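You operate a simulated robot arm through the tools that you are given. There is no shell and no other tool. Be economical: measure what you need, move in short steps, check, and stop when the job is done.

You are at the controls of a simulated robot arm. One attempt, no reset.

Task
Try the two bushes between the trays in the ring gauge: pass the one that sinks, rework the other.
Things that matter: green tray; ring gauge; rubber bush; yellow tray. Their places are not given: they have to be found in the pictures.

Only the result counts: the job must be done as asked and must still hold three seconds after the hand-in. Knocking over, shifting, dropping, spilling or breaking anything else fails it.

Robot
A 7-joint arm with a two-finger parallel gripper, fixed in place. Base frame: the origin is at the foot of the arm, x ahead of it, y to its left, z up; the work surface is at about z = 0.8. Lengths are in m, angles in degrees, forces in N, time in s.
With the tool pointing down near the work surface it reaches from about 0.24 to 0.68 m from the base axis. Its first joint turns from -66.0 to 66.0 degrees. Payload 2.4 kg.
The TCP is the grasp point between the finger pads, 0.03 m short of the fingertips. In the tool frame z runs along the fingers and y along their closing line. Largest opening 0.094 m; finger width 0.028, thickness 0.01; the body of the gripper, 0.05 by 0.096 m, starts 0.055 m behind the TCP.
Orientation is that of the tool frame in the base frame, as a unit quaternion [x, y, z, w]. With the fingers straight down and closing along the base's y, the tool's x points along the base's -x, its y along +y and its z along -z.

Tools
- The arm moves only by the tool servo_tool. Its argument "increments" is one flat list of numbers, 7 for each row, row after row: the shift along the tool's x, y, z in units of 50 mm (1.0 is 50 mm), then the turn, a rotation vector about the tool's x, y, z in units of 8 degrees (1.0 is 8 degrees), then the opening, from 0 (shut) to 1 (fully open). In form: [tx, ty, tz, ax, ay, az, jaw, tx, ty, tz, ax, ay, az, jaw, ...]. A call has 1 to 12 rows; each row shifts and turns the commanded pose from where the row before left it, along the tool's axes as they then stand. A call with a number of a shift or a turn outside -1 to 1 is refused whole. Each row takes 0.2 s and may step no farther than 0.05 m and 8.6 degrees from the row before; otherwise, or with a gripper value out of range, the whole call is refused. Where a pose cannot be reached the arm comes as near as it can. A force on the tool above 40 N (or 10 N above the force at the start of the call, whichever is more), or a blocked arm, ends the call early, and 0.2 s more pass. The fingers move at their own pace (about 0.153 m/s each) and stop on an object; they squeeze with about 23 N. The grip force told is the motor's: it shows also when the fingers shut on nothing. Time passes only in rows, and 0.2 s behind the last, so rows that do not move let the fingers close. It gives the time, the measured TCP pose, the force on the tool (base axes), the opening and the grip force at its end, in the units of the frame above (readings bear some noise), with the torque about the TCP (base axes, N m) and any sound that the robot's microphone picked up, and new pictures: "pictures" is both (left out), scene, wrist or none.
- Cameras (640 x 400 px; columns grow to the right, rows downward): "scene" is fixed at [0.0436, 0.4848, 1.4353]; the picture's right is [-0.67, -0.75, 0.00], its down [-0.49, 0.44, -0.75] and it looks along [0.56, -0.50, -0.66] (base axes); focal length 356 px, centre (320, 200). "wrist" rides on the gripper at [0.076, 0.014, -0.102] in the tool frame; the picture's right is [-0.18, 0.98, 0.00], its down [-0.75, -0.14, -0.64] and it looks along [-0.63, -0.12, 0.77] (tool axes); focal length 243 px, centre (320, 200).
- locate(camera, pixels): there is no depth. For up to 12 entries [column, row, z] of the newest picture of that camera ("zoom" is the newest enlarged one), the place [x, y] in the base frame at which the ray of that pixel passes the height z, good to about 0.003 m. The clock stands still meanwhile.
- enlarge(camera, box): a new picture of the part [left, top, right, bottom] of that camera's present view, enlarged. The clock stands still meanwhile.
- sign_off(): hands the job in; it is judged then, once.

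Work in short steps. Measure before you move; look again where a grasp or a placing could have gone wrong, and mend it. You have 80 turns and 200 pictures in all, those below and enlarged ones among them. Open the gripper and draw the arm clear of the work before you hand the job in, unless the task says otherwise; then end with one line.

The tools are called after ">>>" by a JSON object that holds its "method" and its "body". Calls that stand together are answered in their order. servo_tool: Moves the arm, as the interface text tells. Its arguments: {"type":"object","properties":{"increments":{"type":"array"},"pictures":{"type":"string","enum":["both","scene","wrist","none"]}},"required":["increments"]} The other tools are called the same way: locate (camera, pixels) gives the place at which the rays of pixels pass given heights; enlarge (camera, box) takes an enlarged picture of a part of a camera's view; sign_off () hands the job in.

At the start:

```text
time: 0.0
tool_pos: [0.3247, 0.0923, 1.038]
orientation: [0.0, 1.0, 0.0, -0.001]
ft_force: [-0.7, 0.3, 0.5]
moment: [0.02, 0.03, 0.01]
width: 0.0939
gripper_force: 0.1
```

scene: 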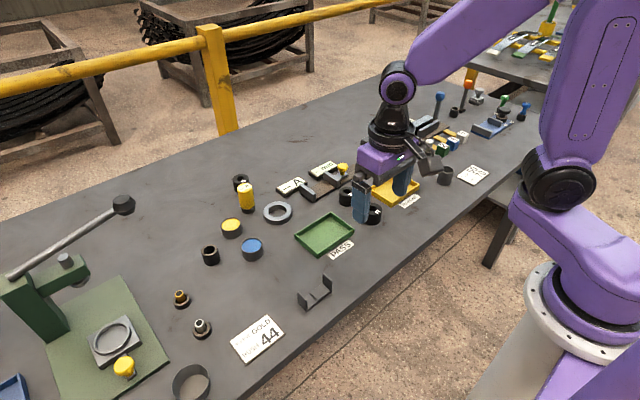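
wrist: 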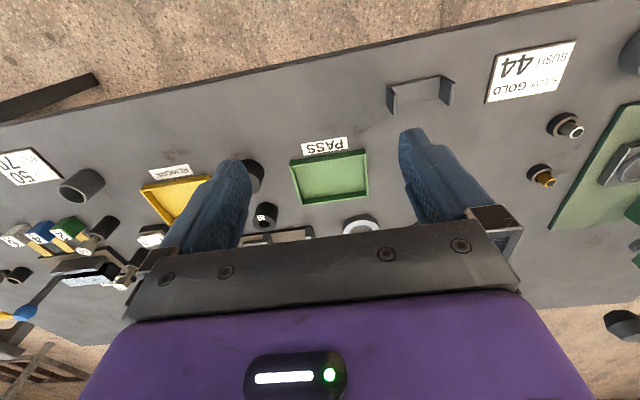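

The two bushes between the trays appear near scene (345,197) and (374,214), partly behind the fingers; the ring looks to be at (278,212). I enlarge both views.

>>> {"method": "enlarge", "body": {"camera": "scene", "box": [220, 140, 480, 302]}}

>>> {"method": "enlarge", "body": {"camera": "wrist", "box": [130, 120, 450, 320]}}

```text
2.46 times, centred on (350, 221) of scene
```

zoom: 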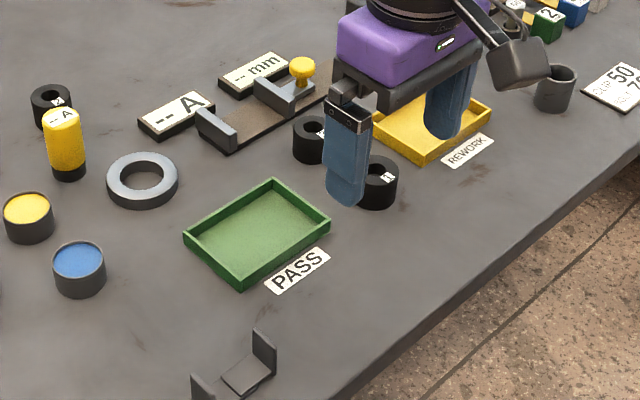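

```text
2.00 times, centred on (290, 220) of wrist
```

zoom: 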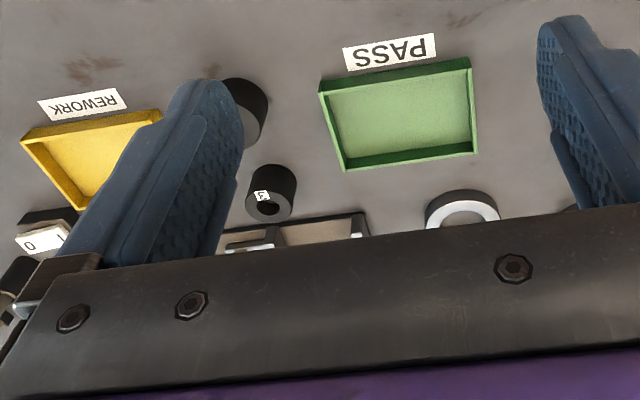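

I locate bushes, ring and trays at plausible heights.

>>> {"method": "locate", "body": {"camera": "scene", "pixels": [[373, 206, 0.83], [347, 190, 0.83], [278, 211, 0.815], [325, 234, 0.803], [395, 192, 0.803], [268, 218, 0.8], [292, 215, 0.8], [251, 240, 0.83]]}}

>>> {"method": "locate", "body": {"camera": "wrist", "pixels": [[264, 218, 0.83], [252, 180, 0.83], [330, 177, 0.803], [362, 224, 0.815], [175, 195, 0.803]]}}

```text
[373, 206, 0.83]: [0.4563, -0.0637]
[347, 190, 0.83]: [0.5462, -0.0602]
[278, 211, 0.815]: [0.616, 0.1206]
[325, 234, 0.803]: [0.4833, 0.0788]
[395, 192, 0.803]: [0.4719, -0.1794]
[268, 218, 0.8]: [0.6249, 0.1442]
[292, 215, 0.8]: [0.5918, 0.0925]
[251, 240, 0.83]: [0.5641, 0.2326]
```

```text
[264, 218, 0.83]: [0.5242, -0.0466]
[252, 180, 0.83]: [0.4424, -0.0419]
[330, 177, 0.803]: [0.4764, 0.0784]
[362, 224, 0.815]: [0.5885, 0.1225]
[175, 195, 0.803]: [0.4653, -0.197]
```

I shift the arm to y≈-0.05 so both bushes sit between the fingers in the wrist view.

>>> {"method": "servo_tool", "body": {"increments": [0, -0.95, 0, 0, 0, 0, 1, 0, -0.95, 0, 0, 0, 0, 1, 0, -0.95, 0, 0, 0, 0, 1, 0, 0, 0, 0, 0, 0, 1]}}

```text
time: 1.0
tool_pos: [0.3231, -0.0527, 1.0392]
orientation: [0.0, 1.0, 0.0, 0.0]
ft_force: [0.0, -0.5, -0.5]
moment: [-0.01, 0.02, -0.03]
width: 0.0939
gripper_force: 0.0
```

scene: 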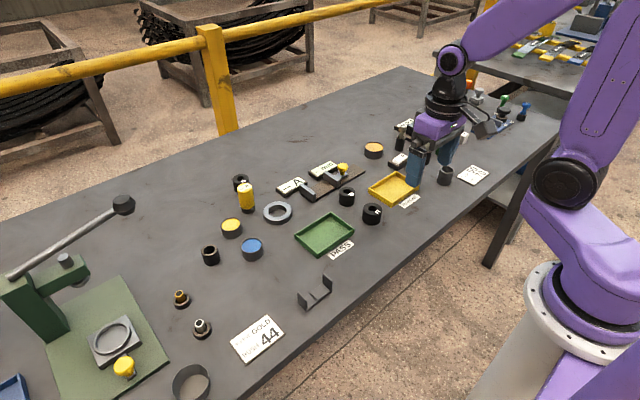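
wrist: 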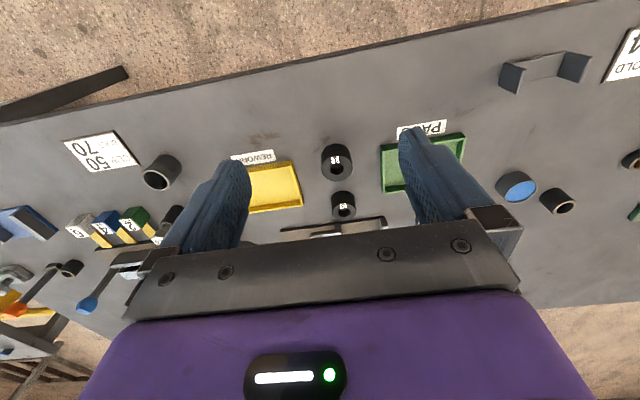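

Now everything is visible from the scene camera; I enlarge the bushes with ring and trays, and the wrist view.

>>> {"method": "enlarge", "body": {"camera": "wrist", "box": [260, 120, 420, 220]}}

>>> {"method": "enlarge", "body": {"camera": "scene", "box": [250, 150, 410, 250]}}

```text
4.00 times, centred on (340, 170) of wrist
```

zoom: 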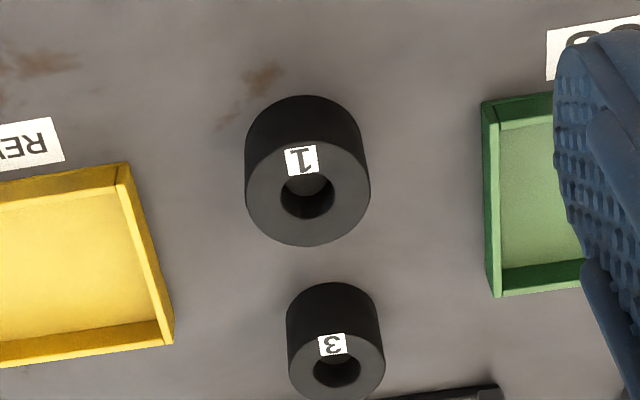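

```text
4.00 times, centred on (330, 200) of scene
```

zoom: 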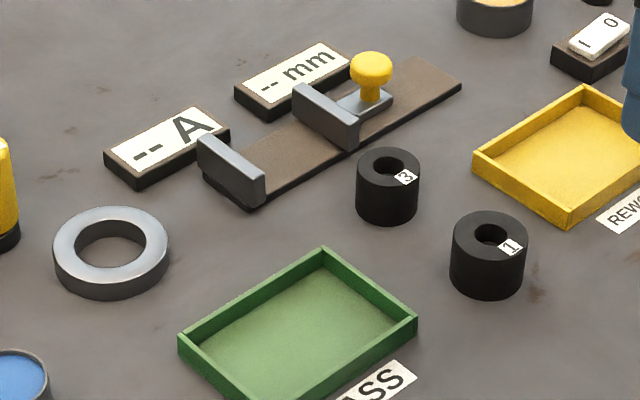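

I measure bush heights, diameters and ring bore from the scene zoom.

>>> {"method": "locate", "body": {"camera": "zoom", "pixels": [[488, 234, 0.83], [452, 234, 0.83], [526, 234, 0.83], [388, 164, 0.83], [357, 166, 0.83], [420, 166, 0.83], [110, 242, 0.812], [75, 245, 0.812], [146, 245, 0.812], [54, 247, 0.812], [169, 247, 0.812], [488, 298, 0.8]]}}

>>> {"method": "locate", "body": {"camera": "wrist", "pixels": [[337, 170, 0.83], [322, 170, 0.83], [352, 170, 0.83], [344, 212, 0.83], [332, 212, 0.83], [356, 212, 0.83], [337, 162, 0.83], [337, 181, 0.83], [337, 144, 0.8]]}}

```text
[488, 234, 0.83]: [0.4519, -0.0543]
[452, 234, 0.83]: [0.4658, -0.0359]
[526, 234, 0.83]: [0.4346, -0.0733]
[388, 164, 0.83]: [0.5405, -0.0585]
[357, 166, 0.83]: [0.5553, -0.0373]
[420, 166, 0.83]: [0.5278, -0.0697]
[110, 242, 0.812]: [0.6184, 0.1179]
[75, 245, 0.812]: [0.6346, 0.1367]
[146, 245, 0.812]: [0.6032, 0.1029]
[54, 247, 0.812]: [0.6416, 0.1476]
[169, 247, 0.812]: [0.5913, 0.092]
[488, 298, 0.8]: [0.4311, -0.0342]
```

```text
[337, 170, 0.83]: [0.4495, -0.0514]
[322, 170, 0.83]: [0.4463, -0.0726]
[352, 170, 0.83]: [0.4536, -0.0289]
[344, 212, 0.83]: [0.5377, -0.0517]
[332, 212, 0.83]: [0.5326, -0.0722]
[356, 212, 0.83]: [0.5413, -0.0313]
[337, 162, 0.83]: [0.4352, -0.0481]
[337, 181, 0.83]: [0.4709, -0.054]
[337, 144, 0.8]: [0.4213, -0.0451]
```

Bush 3 (≈42 mm) looks able to enter the ≈46 mm bore, bush 1 (≈47 mm) doubtful. I check clearances: tray edges, device, and the yellow cylinder near the ring.

>>> {"method": "locate", "body": {"camera": "wrist", "pixels": [[302, 205, 0.815], [292, 162, 0.815], [381, 147, 0.815], [384, 193, 0.815], [385, 217, 0.815], [281, 229, 0.815]]}}

>>> {"method": "locate", "body": {"camera": "scene", "pixels": [[246, 212, 0.8], [246, 186, 0.87], [238, 187, 0.87], [276, 188, 0.815], [302, 203, 0.8], [307, 179, 0.815], [295, 237, 0.815], [331, 212, 0.815], [354, 229, 0.815], [368, 189, 0.815], [396, 172, 0.815], [390, 208, 0.8]]}}

>>> {"method": "enlarge", "body": {"camera": "scene", "box": [200, 150, 360, 250]}}

```text
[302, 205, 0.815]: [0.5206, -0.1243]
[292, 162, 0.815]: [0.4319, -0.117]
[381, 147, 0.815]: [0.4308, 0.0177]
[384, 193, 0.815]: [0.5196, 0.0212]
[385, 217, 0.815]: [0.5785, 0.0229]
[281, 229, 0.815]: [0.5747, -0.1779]
```

```text
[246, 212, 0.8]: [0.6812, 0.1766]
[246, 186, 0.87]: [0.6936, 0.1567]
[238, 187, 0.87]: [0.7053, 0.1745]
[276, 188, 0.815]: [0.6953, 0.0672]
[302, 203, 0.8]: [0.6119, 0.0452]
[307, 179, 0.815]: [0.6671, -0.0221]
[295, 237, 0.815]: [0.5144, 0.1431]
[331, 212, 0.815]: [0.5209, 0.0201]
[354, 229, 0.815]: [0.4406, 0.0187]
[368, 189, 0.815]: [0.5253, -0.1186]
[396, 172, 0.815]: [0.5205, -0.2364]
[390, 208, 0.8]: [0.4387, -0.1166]
```

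```text
4.00 times, centred on (280, 200) of scene
```

zoom: 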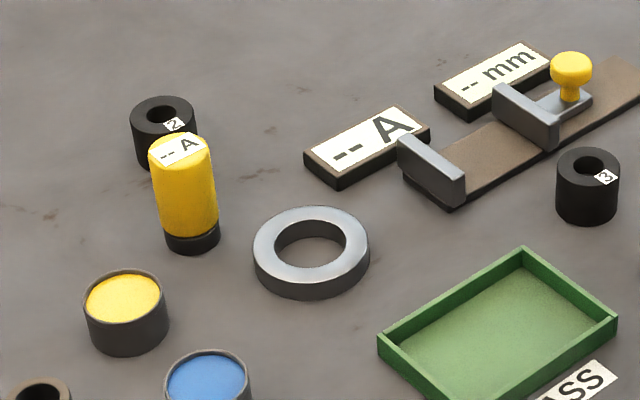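

Gap between trays is y≈-0.117…0.018, so I use a 0.07 opening. I go above bush 3 at about (0.535,-0.053) and stop high to check.

>>> {"method": "servo_tool", "body": {"increments": [-0.85, 0, 0, 0, 0, 0, 0.74, -0.85, 0, 0, 0, 0, 0, 0.74, -0.85, 0, 0, 0, 0, 0, 0.74, -0.85, 0, 0, 0, 0, 0, 0.74, -0.85, 0, 0, 0, 0, 0, 0.74, 0, 0, 0.9, 0, 0, 0, 0.74, 0, 0, 0.9, 0, 0, 0, 0.74, 0, 0, 0, 0, 0, 0, 0.74]}}

```text
time: 2.8
tool_pos: [0.5358, -0.0517, 0.9481]
orientation: [0.001, 1.0, -0.001, 0.0]
ft_force: [-1.1, -0.6, 0.7]
moment: [0.01, 0.03, 0.01]
width: 0.0697
gripper_force: 0.1
```

scene: 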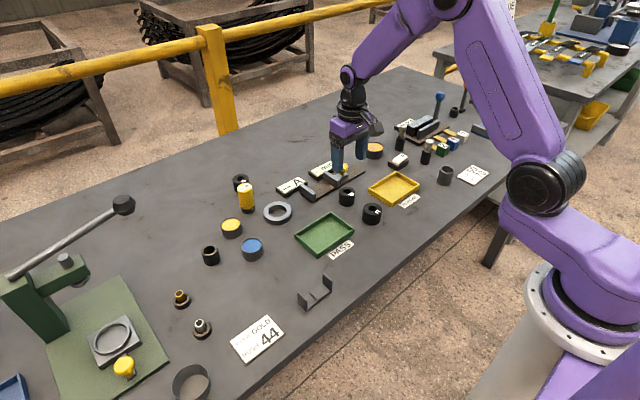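
wrist: 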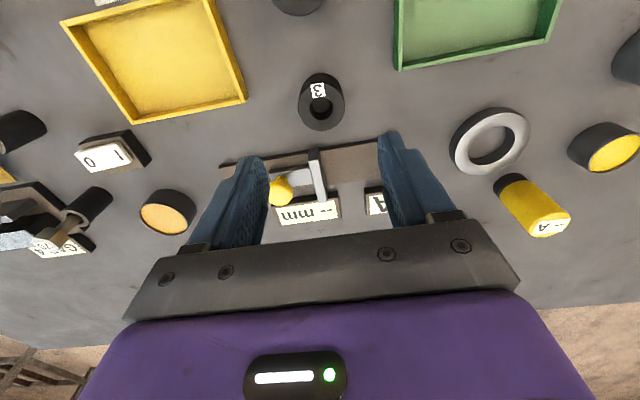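

Bush 3's top is at wrist (322,104), the ring at (490,141). I locate both at their heights.

>>> {"method": "enlarge", "body": {"camera": "wrist", "box": [290, 60, 390, 140]}}

>>> {"method": "enlarge", "body": {"camera": "wrist", "box": [430, 90, 550, 180]}}

>>> {"method": "locate", "body": {"camera": "wrist", "pixels": [[322, 106, 0.835], [300, 106, 0.835], [344, 106, 0.835], [322, 82, 0.835], [322, 131, 0.835]]}}

```text
5.00 times, centred on (340, 100) of wrist
```

zoom: 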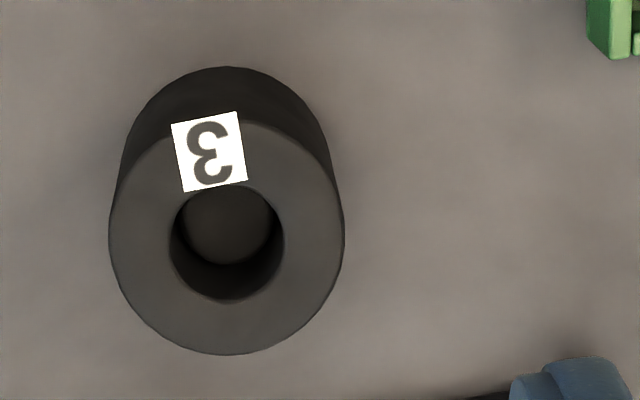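

```text
4.44 times, centred on (490, 135) of wrist
```

zoom: 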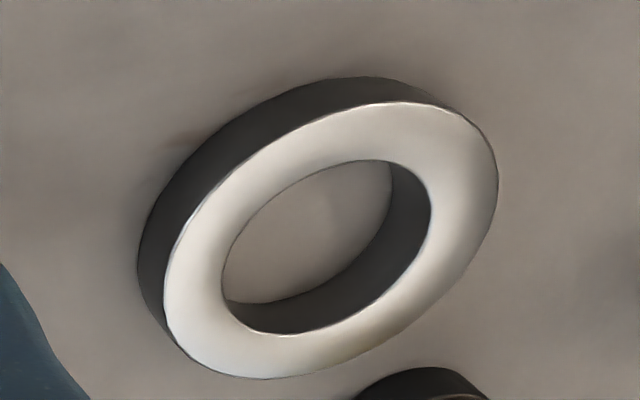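

```text
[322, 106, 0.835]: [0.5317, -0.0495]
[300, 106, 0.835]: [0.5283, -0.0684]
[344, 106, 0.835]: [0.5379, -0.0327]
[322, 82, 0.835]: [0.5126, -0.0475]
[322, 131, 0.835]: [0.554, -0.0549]
```

Using the ring zoom I locate bore/outer extents at z≈0.815, and refined bush-3 top extents.

>>> {"method": "locate", "body": {"camera": "zoom", "pixels": [[327, 248, 0.815], [222, 275, 0.815], [431, 212, 0.815], [275, 335, 0.815], [378, 160, 0.815], [163, 275, 0.815], [498, 185, 0.815], [265, 379, 0.815], [400, 101, 0.815], [138, 262, 0.8], [345, 77, 0.8]]}}

>>> {"method": "locate", "body": {"camera": "wrist", "pixels": [[321.4, 108, 0.835], [298, 108, 0.835], [345, 108, 0.835], [321, 84.5, 0.835], [321, 131, 0.835], [320, 73, 0.8]]}}

```text
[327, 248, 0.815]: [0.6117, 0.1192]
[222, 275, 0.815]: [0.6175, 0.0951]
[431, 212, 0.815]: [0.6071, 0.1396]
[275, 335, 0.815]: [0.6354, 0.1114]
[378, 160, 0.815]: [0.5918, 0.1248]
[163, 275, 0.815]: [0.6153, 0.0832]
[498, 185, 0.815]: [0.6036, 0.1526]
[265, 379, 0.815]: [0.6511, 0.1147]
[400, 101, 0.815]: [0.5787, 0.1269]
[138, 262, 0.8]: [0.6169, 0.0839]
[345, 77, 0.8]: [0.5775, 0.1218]
```

```text
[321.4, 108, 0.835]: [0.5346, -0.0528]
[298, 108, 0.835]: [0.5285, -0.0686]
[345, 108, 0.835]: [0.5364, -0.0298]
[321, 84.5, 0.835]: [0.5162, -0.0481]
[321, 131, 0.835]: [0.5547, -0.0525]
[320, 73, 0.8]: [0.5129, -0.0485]
```

Bush 3 centre ≈(0.535,-0.051), under the TCP. Descend to TCP z≈0.852 (fingertips at 0.822, above the ring's height) and close.

>>> {"method": "servo_tool", "body": {"increments": [0, 0, 0.64, 0, 0, 0, 0.74, 0, 0, 0.64, 0, 0, 0, 0.74, 0, 0, 0.64, 0, 0, 0, 0.74, 0, 0, 0, 0, 0, 0, 0.74, 0, 0, 0, 0, 0, 0, 0, 0, 0, 0, 0, 0, 0, 0, 0, 0, 0, 0, 0, 0, 0]}}

```text
time: 4.4
tool_pos: [0.5366, -0.0507, 0.8527]
orientation: [0.0, 1.0, 0.0, 0.0]
ft_force: [-0.1, -0.2, 0.1]
moment: [-0.02, 0.02, -0.01]
width: 0.0409
gripper_force: 23.6
```

scene: 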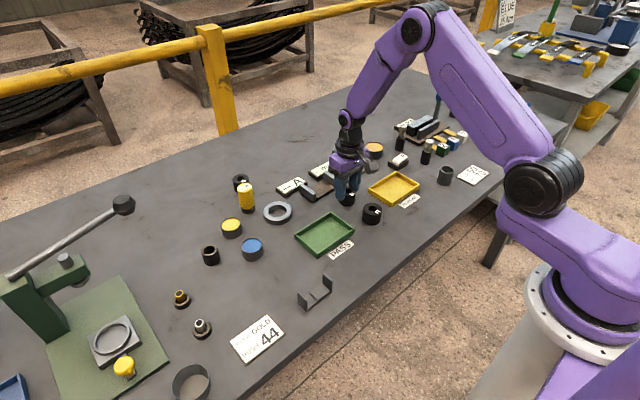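
wrist: 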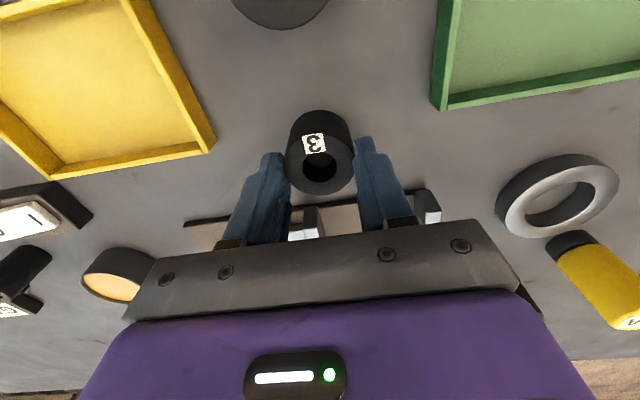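

Bush 3 held, diameter 40.9 mm. I lift 80 mm and carry it above the ring at (0.613,0.118).

>>> {"method": "servo_tool", "body": {"increments": [0, 0, -0.8, 0, 0, 0, 0, 0, 0, -0.8, 0, 0, 0, 0, -0.382, 0.844, 0, 0, 0, 0, 0, -0.382, 0.844, 0, 0, 0, 0, 0, -0.382, 0.844, 0, 0, 0, 0, 0, -0.382, 0.844, 0, 0, 0, 0, 0, 0, 0, 0, 0, 0, 0, 0]}}

```text
time: 6.0
tool_pos: [0.6149, 0.1186, 0.9314]
orientation: [0.0, 1.0, 0.0, 0.0]
ft_force: [-1.0, -0.6, -0.1]
moment: [-0.02, 0.03, -0.02]
width: 0.041
gripper_force: 23.3
```

scene: 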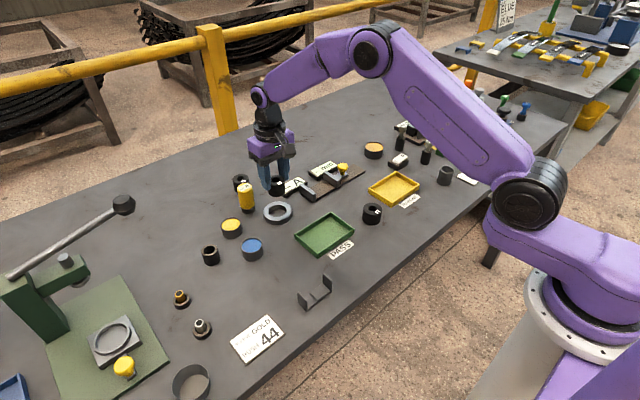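
wrist: 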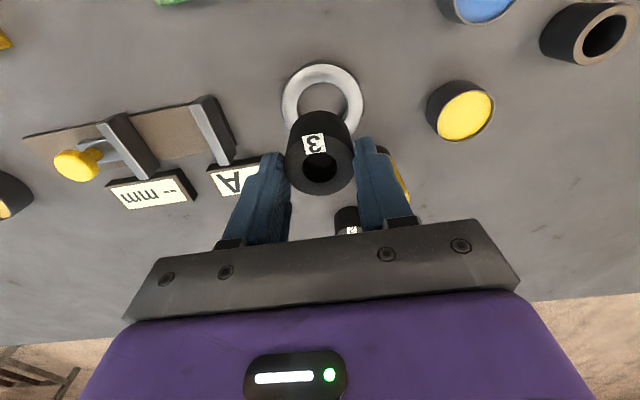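

The ring shows at wrist (322,97), the bush top at about (320,167). I zoom to measure both centres in the same view.

>>> {"method": "enlarge", "body": {"camera": "wrist", "box": [256, 50, 416, 150]}}

>>> {"method": "enlarge", "body": {"camera": "wrist", "box": [256, 110, 416, 210]}}

```text
4.00 times, centred on (336, 100) of wrist
```

zoom: 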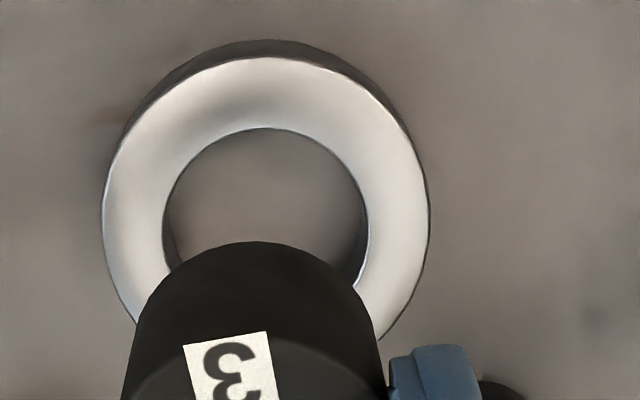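

```text
4.00 times, centred on (336, 160) of wrist
```

zoom: 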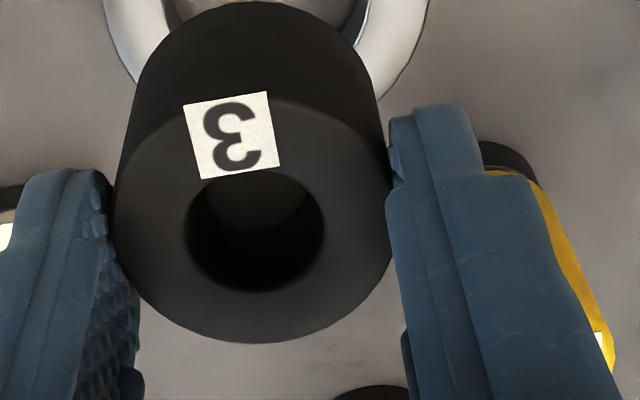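

I locate ring edges at z=0.815 and bush-top edges at z=0.914.

>>> {"method": "locate", "body": {"camera": "wrist", "pixels": [[281.75, 101.5, 0.815], [363.5, 102, 0.815], [323.5, 64.3, 0.815], [296.75, 104, 0.815], [348.25, 104, 0.815], [323, 82, 0.815], [285, 165, 0.914], [354, 165, 0.914], [318.5, 195.75, 0.914], [321, 135, 0.914], [320, 60, 0.8], [323, 107, 0.815]]}}

```text
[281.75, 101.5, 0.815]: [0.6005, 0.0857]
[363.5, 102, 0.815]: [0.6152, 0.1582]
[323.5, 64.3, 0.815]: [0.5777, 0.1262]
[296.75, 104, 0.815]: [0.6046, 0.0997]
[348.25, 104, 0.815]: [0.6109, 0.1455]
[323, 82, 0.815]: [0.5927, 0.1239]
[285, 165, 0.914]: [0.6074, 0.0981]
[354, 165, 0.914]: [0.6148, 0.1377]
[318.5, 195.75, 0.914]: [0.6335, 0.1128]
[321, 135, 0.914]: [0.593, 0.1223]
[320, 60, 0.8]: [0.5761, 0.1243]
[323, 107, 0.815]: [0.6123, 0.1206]
```

Bush and ring centres agree within ~1.5 mm (ring slightly more +y). I nudge +1.5 mm and lower until the bush bottom is just above the ring, then look.

>>> {"method": "servo_tool", "body": {"increments": [0, 0.03, 0.55, 0, 0, 0, 0, 0, 0, 0.55, 0, 0, 0, 0, 0, 0, 0, 0, 0, 0, 0]}}

>>> {"method": "enlarge", "body": {"camera": "scene", "box": [240, 170, 320, 220]}}

>>> {"method": "enlarge", "body": {"camera": "wrist", "box": [256, 90, 416, 190]}}

```text
time: 6.8
tool_pos: [0.6131, 0.1199, 0.8763]
orientation: [0.0, 1.0, 0.0, 0.0]
ft_force: [0.2, 0.0, -0.2]
moment: [0.04, -0.04, 0.0]
width: 0.0411
gripper_force: 22.4
```

scene: 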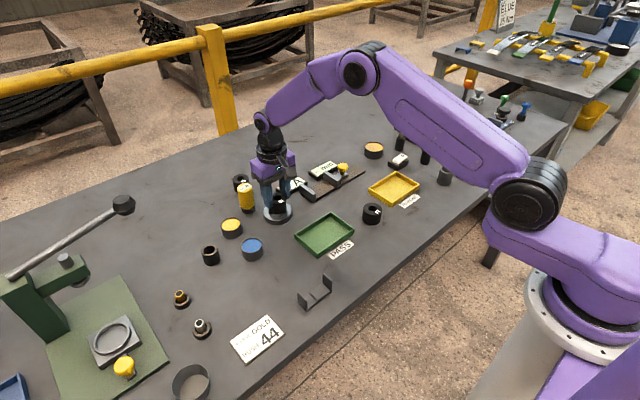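
wrist: 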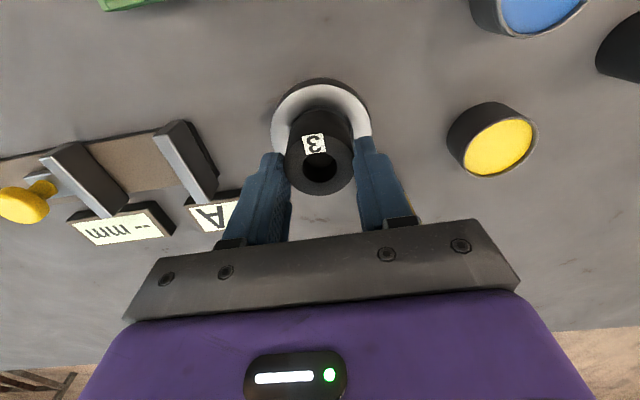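

```text
8.00 times, centred on (280, 195) of scene
```

zoom: 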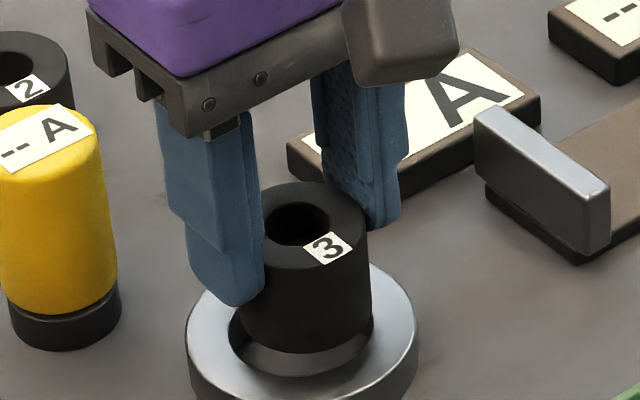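

```text
4.00 times, centred on (336, 140) of wrist
```

zoom: 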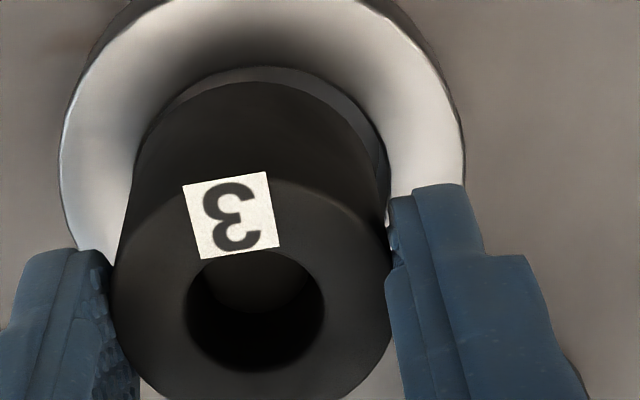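

Nearly centred (scene zoom shows gap slightly larger on the left, so +1.5 mm x). I lower slowly toward the table with the bush at TCP ≈0.853.

>>> {"method": "servo_tool", "body": {"increments": [-0.03, 0, 0, 0, 0, 0, 0, 0, 0, 0.1, 0, 0, 0, 0, 0, 0, 0.1, 0, 0, 0, 0, 0, 0, 0.1, 0, 0, 0, 0, 0, 0, 0.1, 0, 0, 0, 0]}}

>>> {"method": "enlarge", "body": {"camera": "scene", "box": [240, 180, 320, 230]}}

```text
time: 8.0
tool_pos: [0.6156, 0.1194, 0.8582]
orientation: [0.0, 1.0, 0.001, 0.004]
ft_force: [10.1, 3.8, 2.3]
moment: [0.12, -0.41, -0.06]
width: 0.041
gripper_force: 22.7
```

scene: 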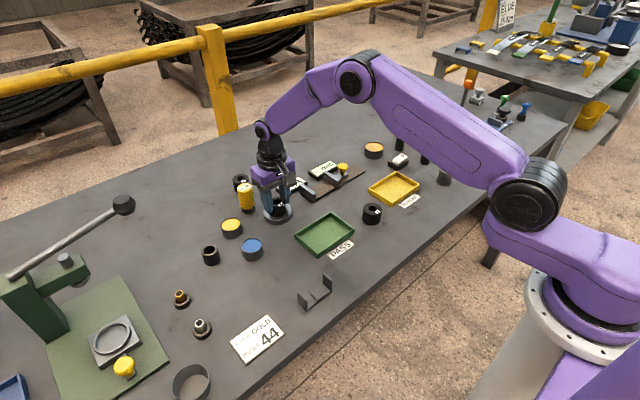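
wrist: 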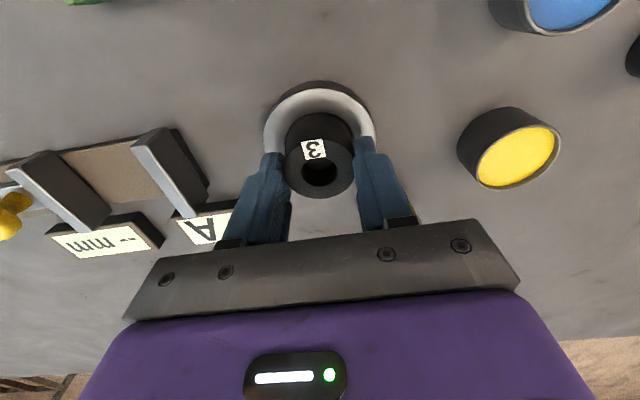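

```text
8.00 times, centred on (280, 205) of scene
```

zoom: 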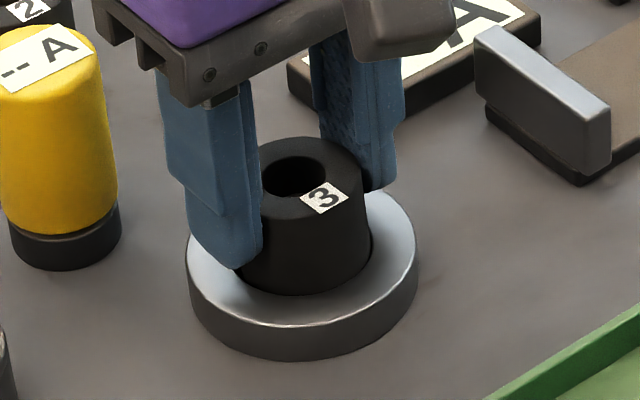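

Bush 3's bottom is already below the ring top, with 10 N sideways contact, so I release it here to let it settle freely.

>>> {"method": "servo_tool", "body": {"increments": [0, 0, 0, 0, 0, 0, 0.6, 0, 0, 0, 0, 0, 0, 0.7, 0, 0, 0, 0, 0, 0, 0.7]}}

>>> {"method": "enlarge", "body": {"camera": "scene", "box": [240, 180, 320, 230]}}

>>> {"method": "enlarge", "body": {"camera": "wrist", "box": [256, 80, 416, 180]}}

```text
time: 8.8
tool_pos: [0.6134, 0.1188, 0.8572]
orientation: [0.0, 1.0, 0.001, 0.0]
ft_force: [-0.1, -0.2, -0.5]
moment: [-0.02, 0.02, 0.0]
width: 0.0663
gripper_force: 0.1
```

scene: 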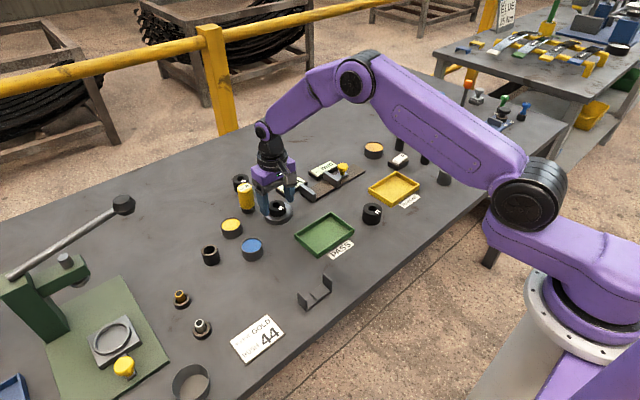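
wrist: 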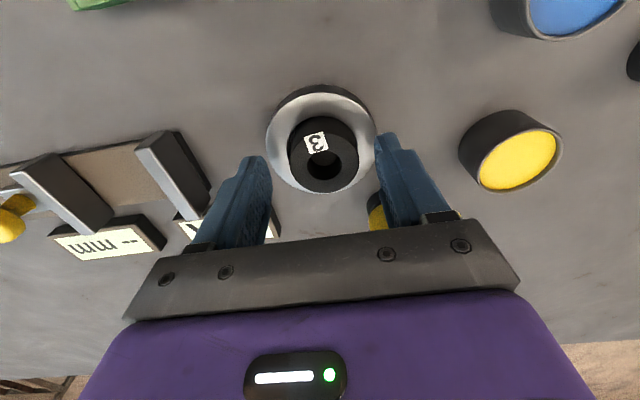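

```text
8.00 times, centred on (280, 205) of scene
```

zoom: 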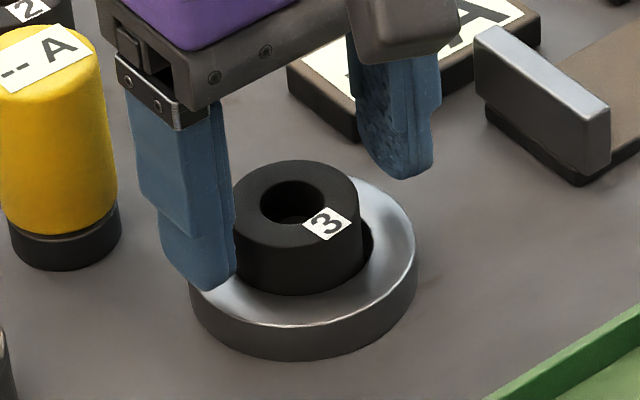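

```text
4.00 times, centred on (336, 130) of wrist
```

zoom: 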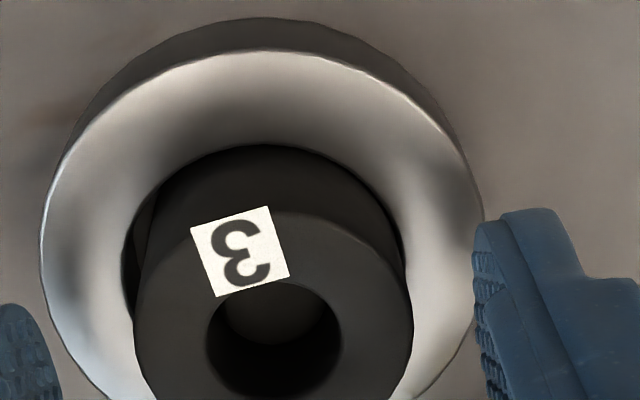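

Bush 3 has sunk into the ring; the ring outline has not moved (zoom 190–416). I lower 5 mm, regrip and lift straight out.

>>> {"method": "servo_tool", "body": {"increments": [0, 0.01, 0.1, 0, 0, 0, 0.7, 0, 0, 0, 0, 0, 0, 0, 0, 0, 0, 0, 0, 0, 0, 0, 0, 0, 0, 0, 0, 0]}}

>>> {"method": "enlarge", "body": {"camera": "scene", "box": [240, 180, 320, 230]}}

```text
time: 9.8
tool_pos: [0.6148, 0.12, 0.8525]
orientation: [0.0, 1.0, 0.001, 0.0]
ft_force: [-0.1, 0.7, -0.4]
moment: [0.01, 0.02, -0.03]
width: 0.0413
gripper_force: 23.0
```

scene: 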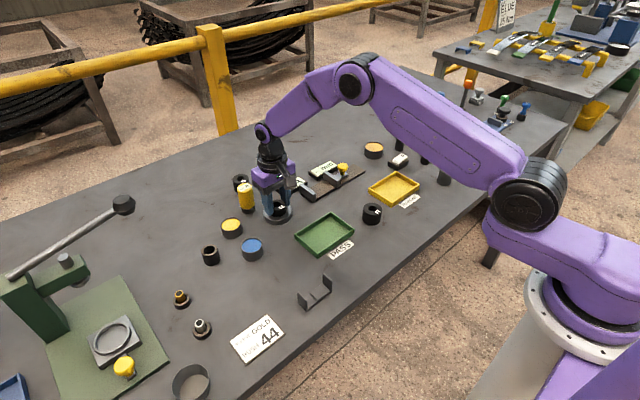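
wrist: 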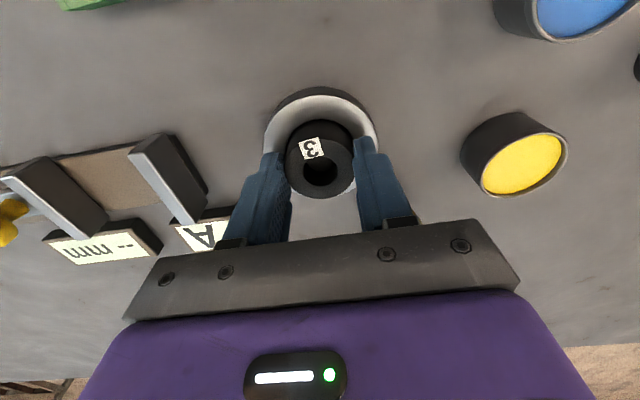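

```text
8.00 times, centred on (280, 205) of scene
```

zoom: 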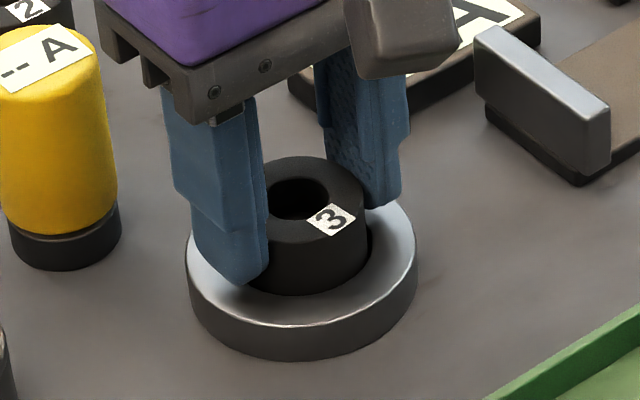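

Gripped (41.3 mm) with forces near zero. Lift straight up 70 mm, then carry to above the green tray centre (0.478,0.080).

>>> {"method": "servo_tool", "body": {"increments": [0, 0, -0.3, 0, 0, 0, 0, 0, 0, -0.5, 0, 0, 0, 0, 0, 0, -0.6, 0, 0, 0, 0, 0.685, -0.2, 0, 0, 0, 0, 0, 0.685, -0.2, 0, 0, 0, 0, 0, 0.685, -0.2, 0, 0, 0, 0, 0, 0.685, -0.2, 0, 0, 0, 0, 0, 0, 0, 0, 0, 0, 0, 0]}}

>>> {"method": "enlarge", "body": {"camera": "scene", "box": [240, 160, 400, 260]}}

```text
time: 11.6
tool_pos: [0.4766, 0.0804, 0.9227]
orientation: [0.001, 1.0, -0.001, 0.0]
ft_force: [-0.1, 1.4, -0.4]
moment: [-0.03, -0.03, 0.0]
width: 0.041
gripper_force: 22.6
```

scene: 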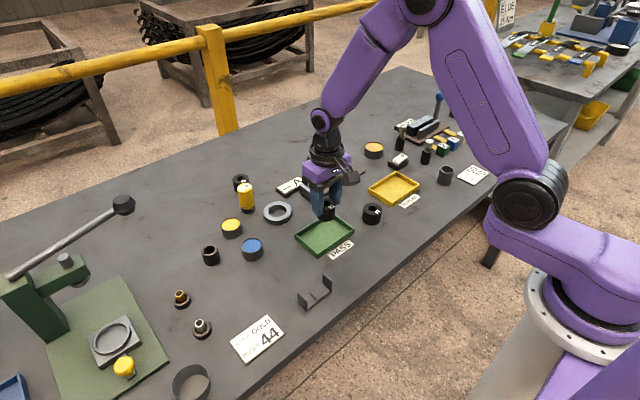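
wrist: 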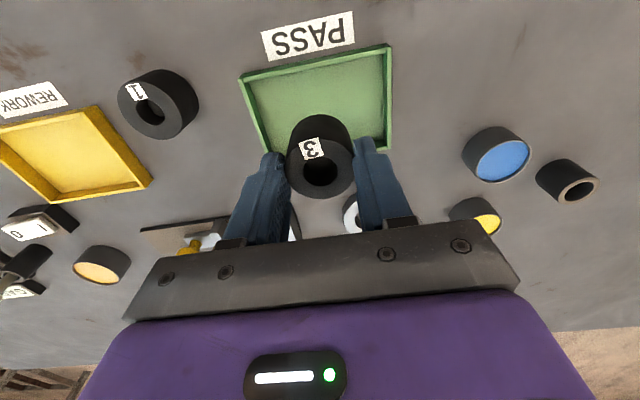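

```text
4.00 times, centred on (320, 210) of scene
```

zoom: 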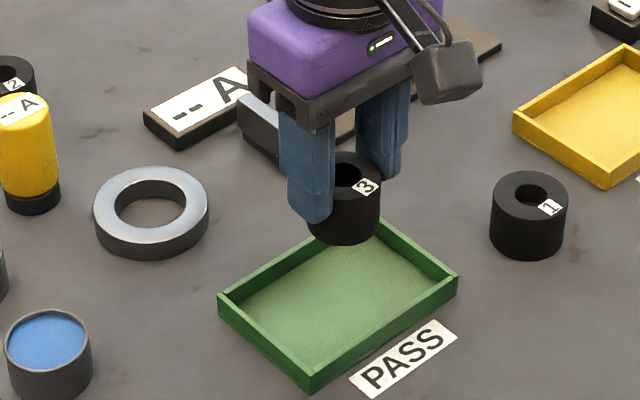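

Ring unchanged in place; bush above the tray. Lower to TCP 0.857 and release, then rise.

>>> {"method": "servo_tool", "body": {"increments": [0, 0, 0.5, 0, 0, 0, 0, 0, 0, 0.5, 0, 0, 0, 0, 0, 0, 0.28, 0, 0, 0, 0, 0, 0, 0, 0, 0, 0, 0], "pictures": "scene"}}

>>> {"method": "enlarge", "body": {"camera": "scene", "box": [280, 190, 380, 260]}}

```text
time: 12.6
tool_pos: [0.4759, 0.0794, 0.8576]
orientation: [0.0, 1.0, 0.0, 0.0]
ft_force: [-0.6, 0.0, -0.6]
moment: [-0.04, 0.02, 0.01]
width: 0.0409
gripper_force: 22.8
```

scene: 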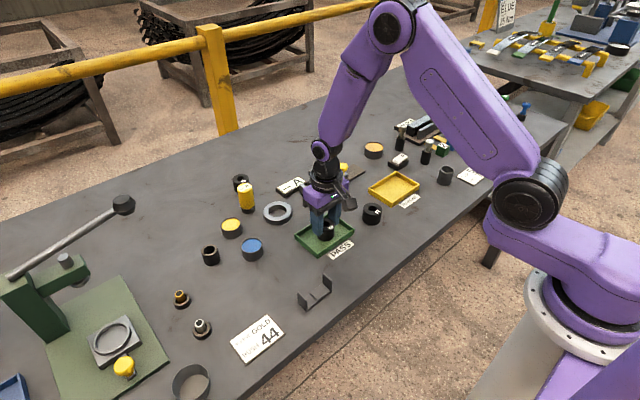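

```text
5.71 times, centred on (330, 225) of scene
```

zoom: 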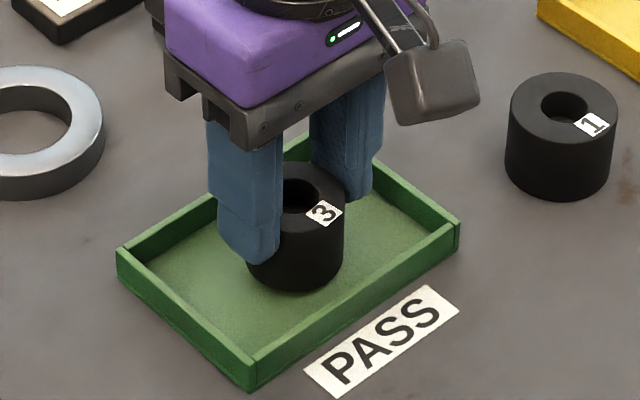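

No contact yet; I lower 1.5 mm more, open to 0.07 and rise 70 mm.

>>> {"method": "servo_tool", "body": {"increments": [0, 0, 0.03, 0, 0, 0, 0, 0, 0, 0, 0, 0, 0, 0.7, 0, 0, 0, 0, 0, 0, 0.74, 0, 0, 0, 0, 0, 0, 0.74, 0, 0, -0.5, 0, 0, 0, 0.74, 0, 0, -0.9, 0, 0, 0, 0.74, 0, 0, 0, 0, 0, 0, 0.74]}}

>>> {"method": "enlarge", "body": {"camera": "scene", "box": [280, 190, 380, 260]}}

```text
time: 14.2
tool_pos: [0.4773, 0.0799, 0.9269]
orientation: [0.0, 1.0, 0.0, 0.001]
ft_force: [0.5, -0.2, 0.3]
moment: [0.01, 0.04, -0.01]
width: 0.0695
gripper_force: 0.1
```

scene: 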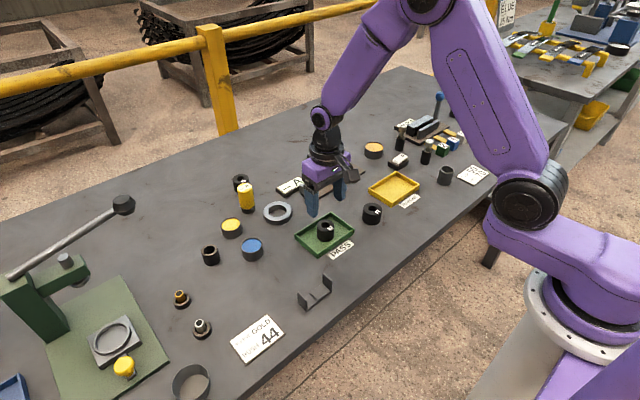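
wrist: 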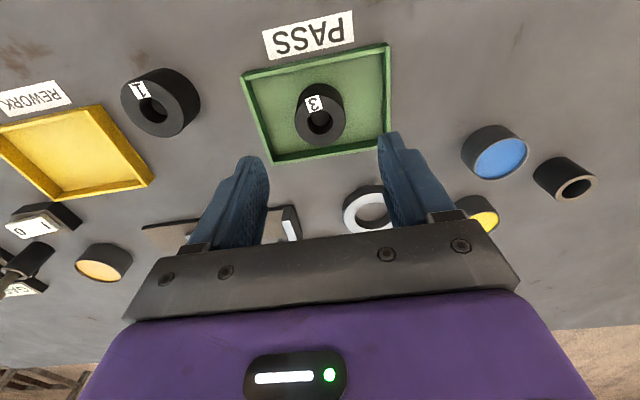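

```text
5.71 times, centred on (330, 225) of scene
```

zoom: 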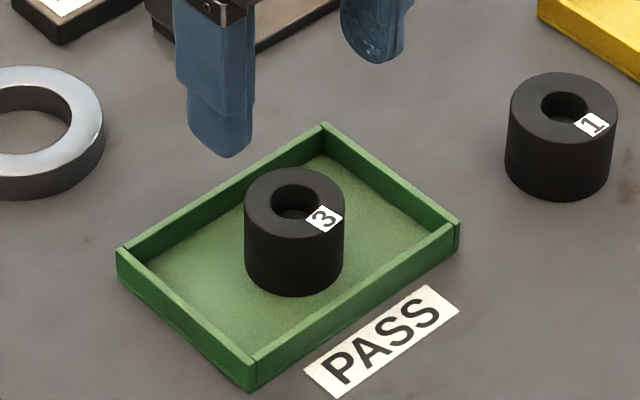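

Bush 3 stands in the green tray. Now to above bush 1 at about (0.449,-0.051).

>>> {"method": "servo_tool", "body": {"increments": [0.187, -0.873, 0, 0, 0, 0, 0.78, 0.187, -0.873, 0, 0, 0, 0, 0.78, 0.187, -0.873, 0, 0, 0, 0, 0.78, 0, 0, 0, 0, 0, 0, 0.78]}}

>>> {"method": "enlarge", "body": {"camera": "wrist", "box": [256, 60, 416, 160]}}

```text
time: 15.2
tool_pos: [0.4497, -0.052, 0.9269]
orientation: [0.0, 1.0, 0.0, 0.0]
ft_force: [0.2, 0.0, 0.7]
moment: [0.0, 0.0, -0.01]
width: 0.0731
gripper_force: 0.0
```

scene: 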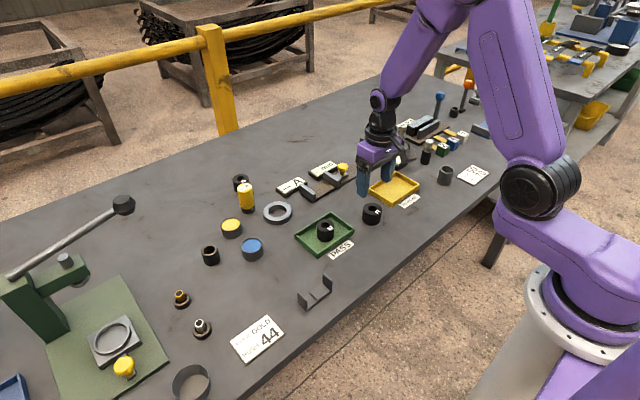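
wrist: 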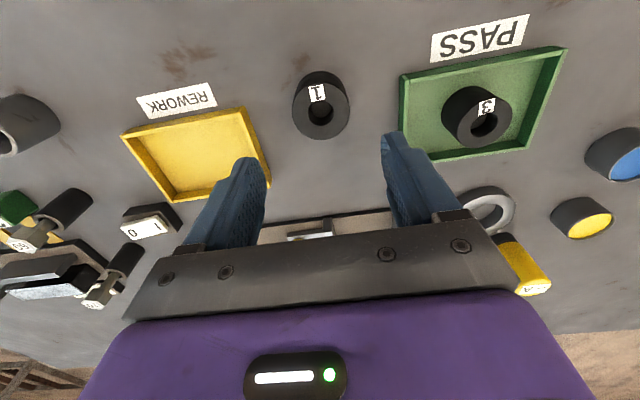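

```text
4.00 times, centred on (336, 110) of wrist
```

zoom: 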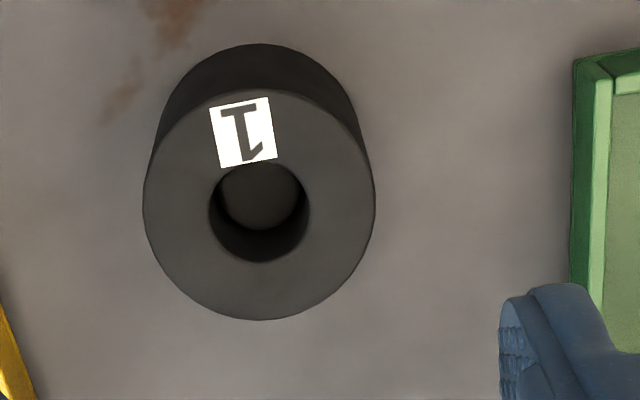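

I locate bush 1's top from this zoom (edges 143–375, 90–320).

>>> {"method": "locate", "body": {"camera": "zoom", "pixels": [[143, 200, 0.835], [375, 200, 0.835], [268, 90, 0.835], [255, 320, 0.835], [260, 207, 0.835], [20, 330, 0.815], [572, 120, 0.815]]}}

```text
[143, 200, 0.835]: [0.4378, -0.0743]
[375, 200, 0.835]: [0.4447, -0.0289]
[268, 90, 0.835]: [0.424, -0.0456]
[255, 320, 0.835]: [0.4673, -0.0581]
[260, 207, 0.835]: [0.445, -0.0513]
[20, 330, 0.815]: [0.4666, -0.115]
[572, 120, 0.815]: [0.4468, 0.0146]
```

Centre ≈(0.446,-0.0515). Shift 3.5 mm back in x, descend to TCP 0.852 and close.

>>> {"method": "servo_tool", "body": {"increments": [0.07, 0, 0.5, 0, 0, 0, 0.78, 0, 0, 0.5, 0, 0, 0, 0.78, 0, 0, 0.49, 0, 0, 0, 0.78, 0, 0, 0, 0, 0, 0, 0.78, 0, 0, 0, 0, 0, 0, 0, 0, 0, 0, 0, 0, 0, 0, 0, 0, 0, 0, 0, 0, 0]}}

```text
time: 16.8
tool_pos: [0.4471, -0.0506, 0.8518]
orientation: [0.0, 1.0, 0.001, 0.0]
ft_force: [0.4, -0.7, 1.3]
moment: [-0.02, -0.01, -0.04]
width: 0.0461
gripper_force: 23.0
```

scene: 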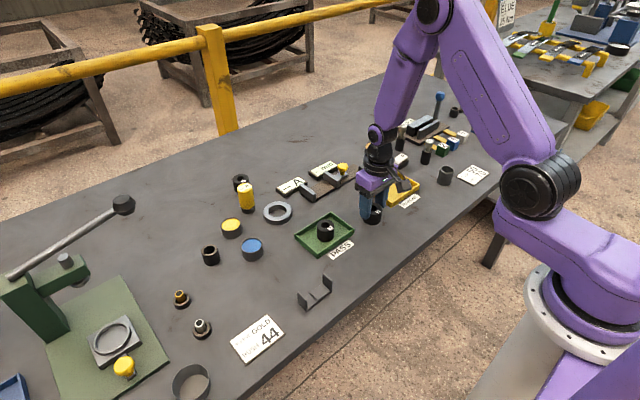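
wrist: 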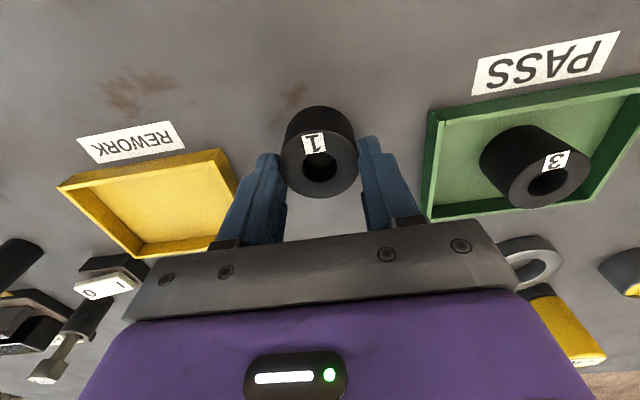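

Bush 1 measures 46.1 mm, 5 mm more than bush 3. I still try it: lift 85 mm and carry it over the ring at the TCP spot that was centred before (0.6145,0.120).

>>> {"method": "servo_tool", "body": {"increments": [0, 0, -0.85, 0, 0, 0, 0, 0, 0, -0.85, 0, 0, 0, 0, -0.559, 0.569, 0, 0, 0, 0, 0, -0.559, 0.569, 0, 0, 0, 0, 0, -0.559, 0.569, 0, 0, 0, 0, 0, -0.559, 0.569, 0, 0, 0, 0, 0, -0.559, 0.569, 0, 0, 0, 0, 0, -0.559, 0.569, 0, 0, 0, 0, 0, 0, 0, 0, 0, 0, 0, 0, 0, 0, 0.8, 0, 0, 0, 0, 0, 0, 0.3, 0, 0, 0, 0, 0, 0, 0, 0, 0, 0, 0]}}

>>> {"method": "enlarge", "body": {"camera": "scene", "box": [240, 170, 320, 220]}}

>>> {"method": "enlarge", "body": {"camera": "wrist", "box": [256, 90, 416, 190]}}

```text
time: 19.4
tool_pos: [0.6144, 0.1199, 0.8817]
orientation: [0.0, 1.0, 0.0, 0.0]
ft_force: [0.0, 0.1, -0.4]
moment: [-0.01, 0.01, 0.0]
width: 0.046
gripper_force: 22.7
```

scene: 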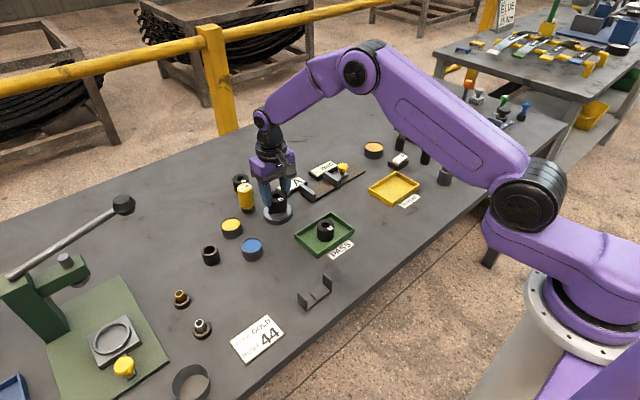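
wrist: 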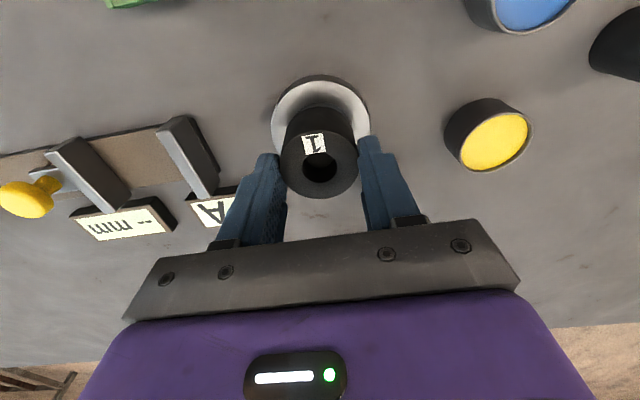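

```text
8.00 times, centred on (280, 195) of scene
```

zoom: 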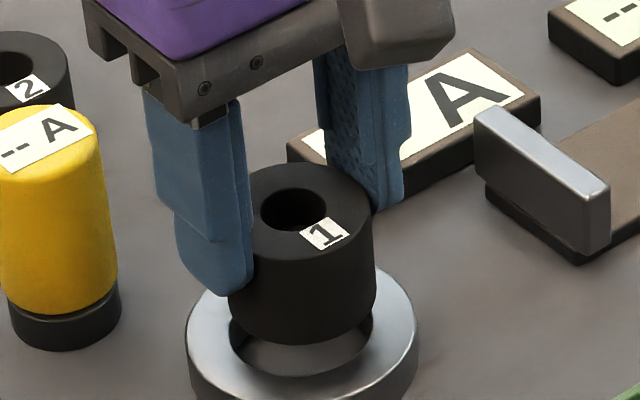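

```text
4.00 times, centred on (336, 140) of wrist
```

zoom: 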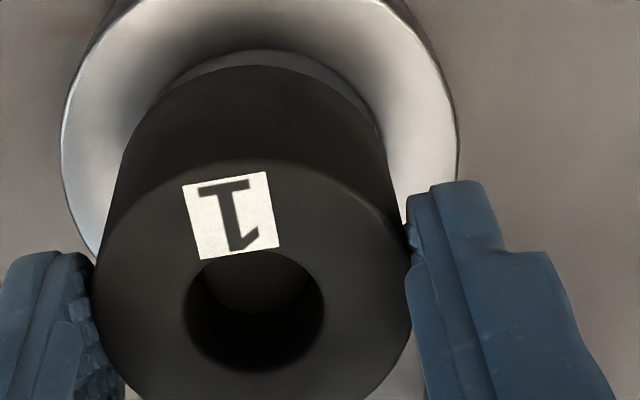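

Bush 1 is centred and looks marginally wider than the bore. I lower it gently in small steps to feel for contact (expected at TCP ≈0.867).

>>> {"method": "servo_tool", "body": {"increments": [0, 0, 0.12, 0, 0, 0, 0, 0, 0, 0.12, 0, 0, 0, 0, 0, 0, 0.04, 0, 0, 0, 0, 0, 0, 0, 0, 0, 0, 0], "pictures": "none"}}

```text
time: 20.4
tool_pos: [0.6138, 0.1184, 0.8684]
orientation: [0.0, 1.0, 0.001, 0.001]
ft_force: [0.2, 0.3, 0.1]
moment: [0.0, -0.03, 0.03]
width: 0.0461
gripper_force: 23.0
```

No contact yet at 0.868; 2 mm more.

>>> {"method": "servo_tool", "body": {"increments": [0, 0.01, 0.04, 0, 0, 0, 0, 0, 0, 0, 0, 0, 0, 0], "pictures": "none"}}

```text
time: 21.0
tool_pos: [0.6142, 0.12, 0.8669]
orientation: [0.0, 1.0, 0.001, 0.002]
ft_force: [-6.0, -2.3, 19.9]
moment: [-0.22, 0.26, -0.02]
width: 0.0462
gripper_force: 23.3
```

Contact: 20 N upward at TCP 0.867, bush bottom at the ring's top — it does not sink. I check the picture.

>>> {"method": "enlarge", "body": {"camera": "scene", "box": [240, 180, 320, 230]}}

```text
8.00 times, centred on (280, 205) of scene
```

zoom: 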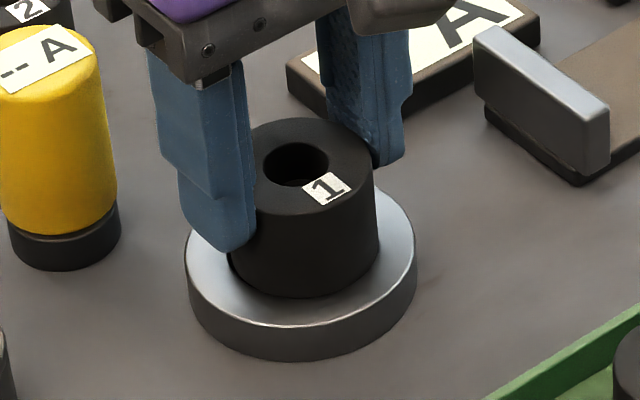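

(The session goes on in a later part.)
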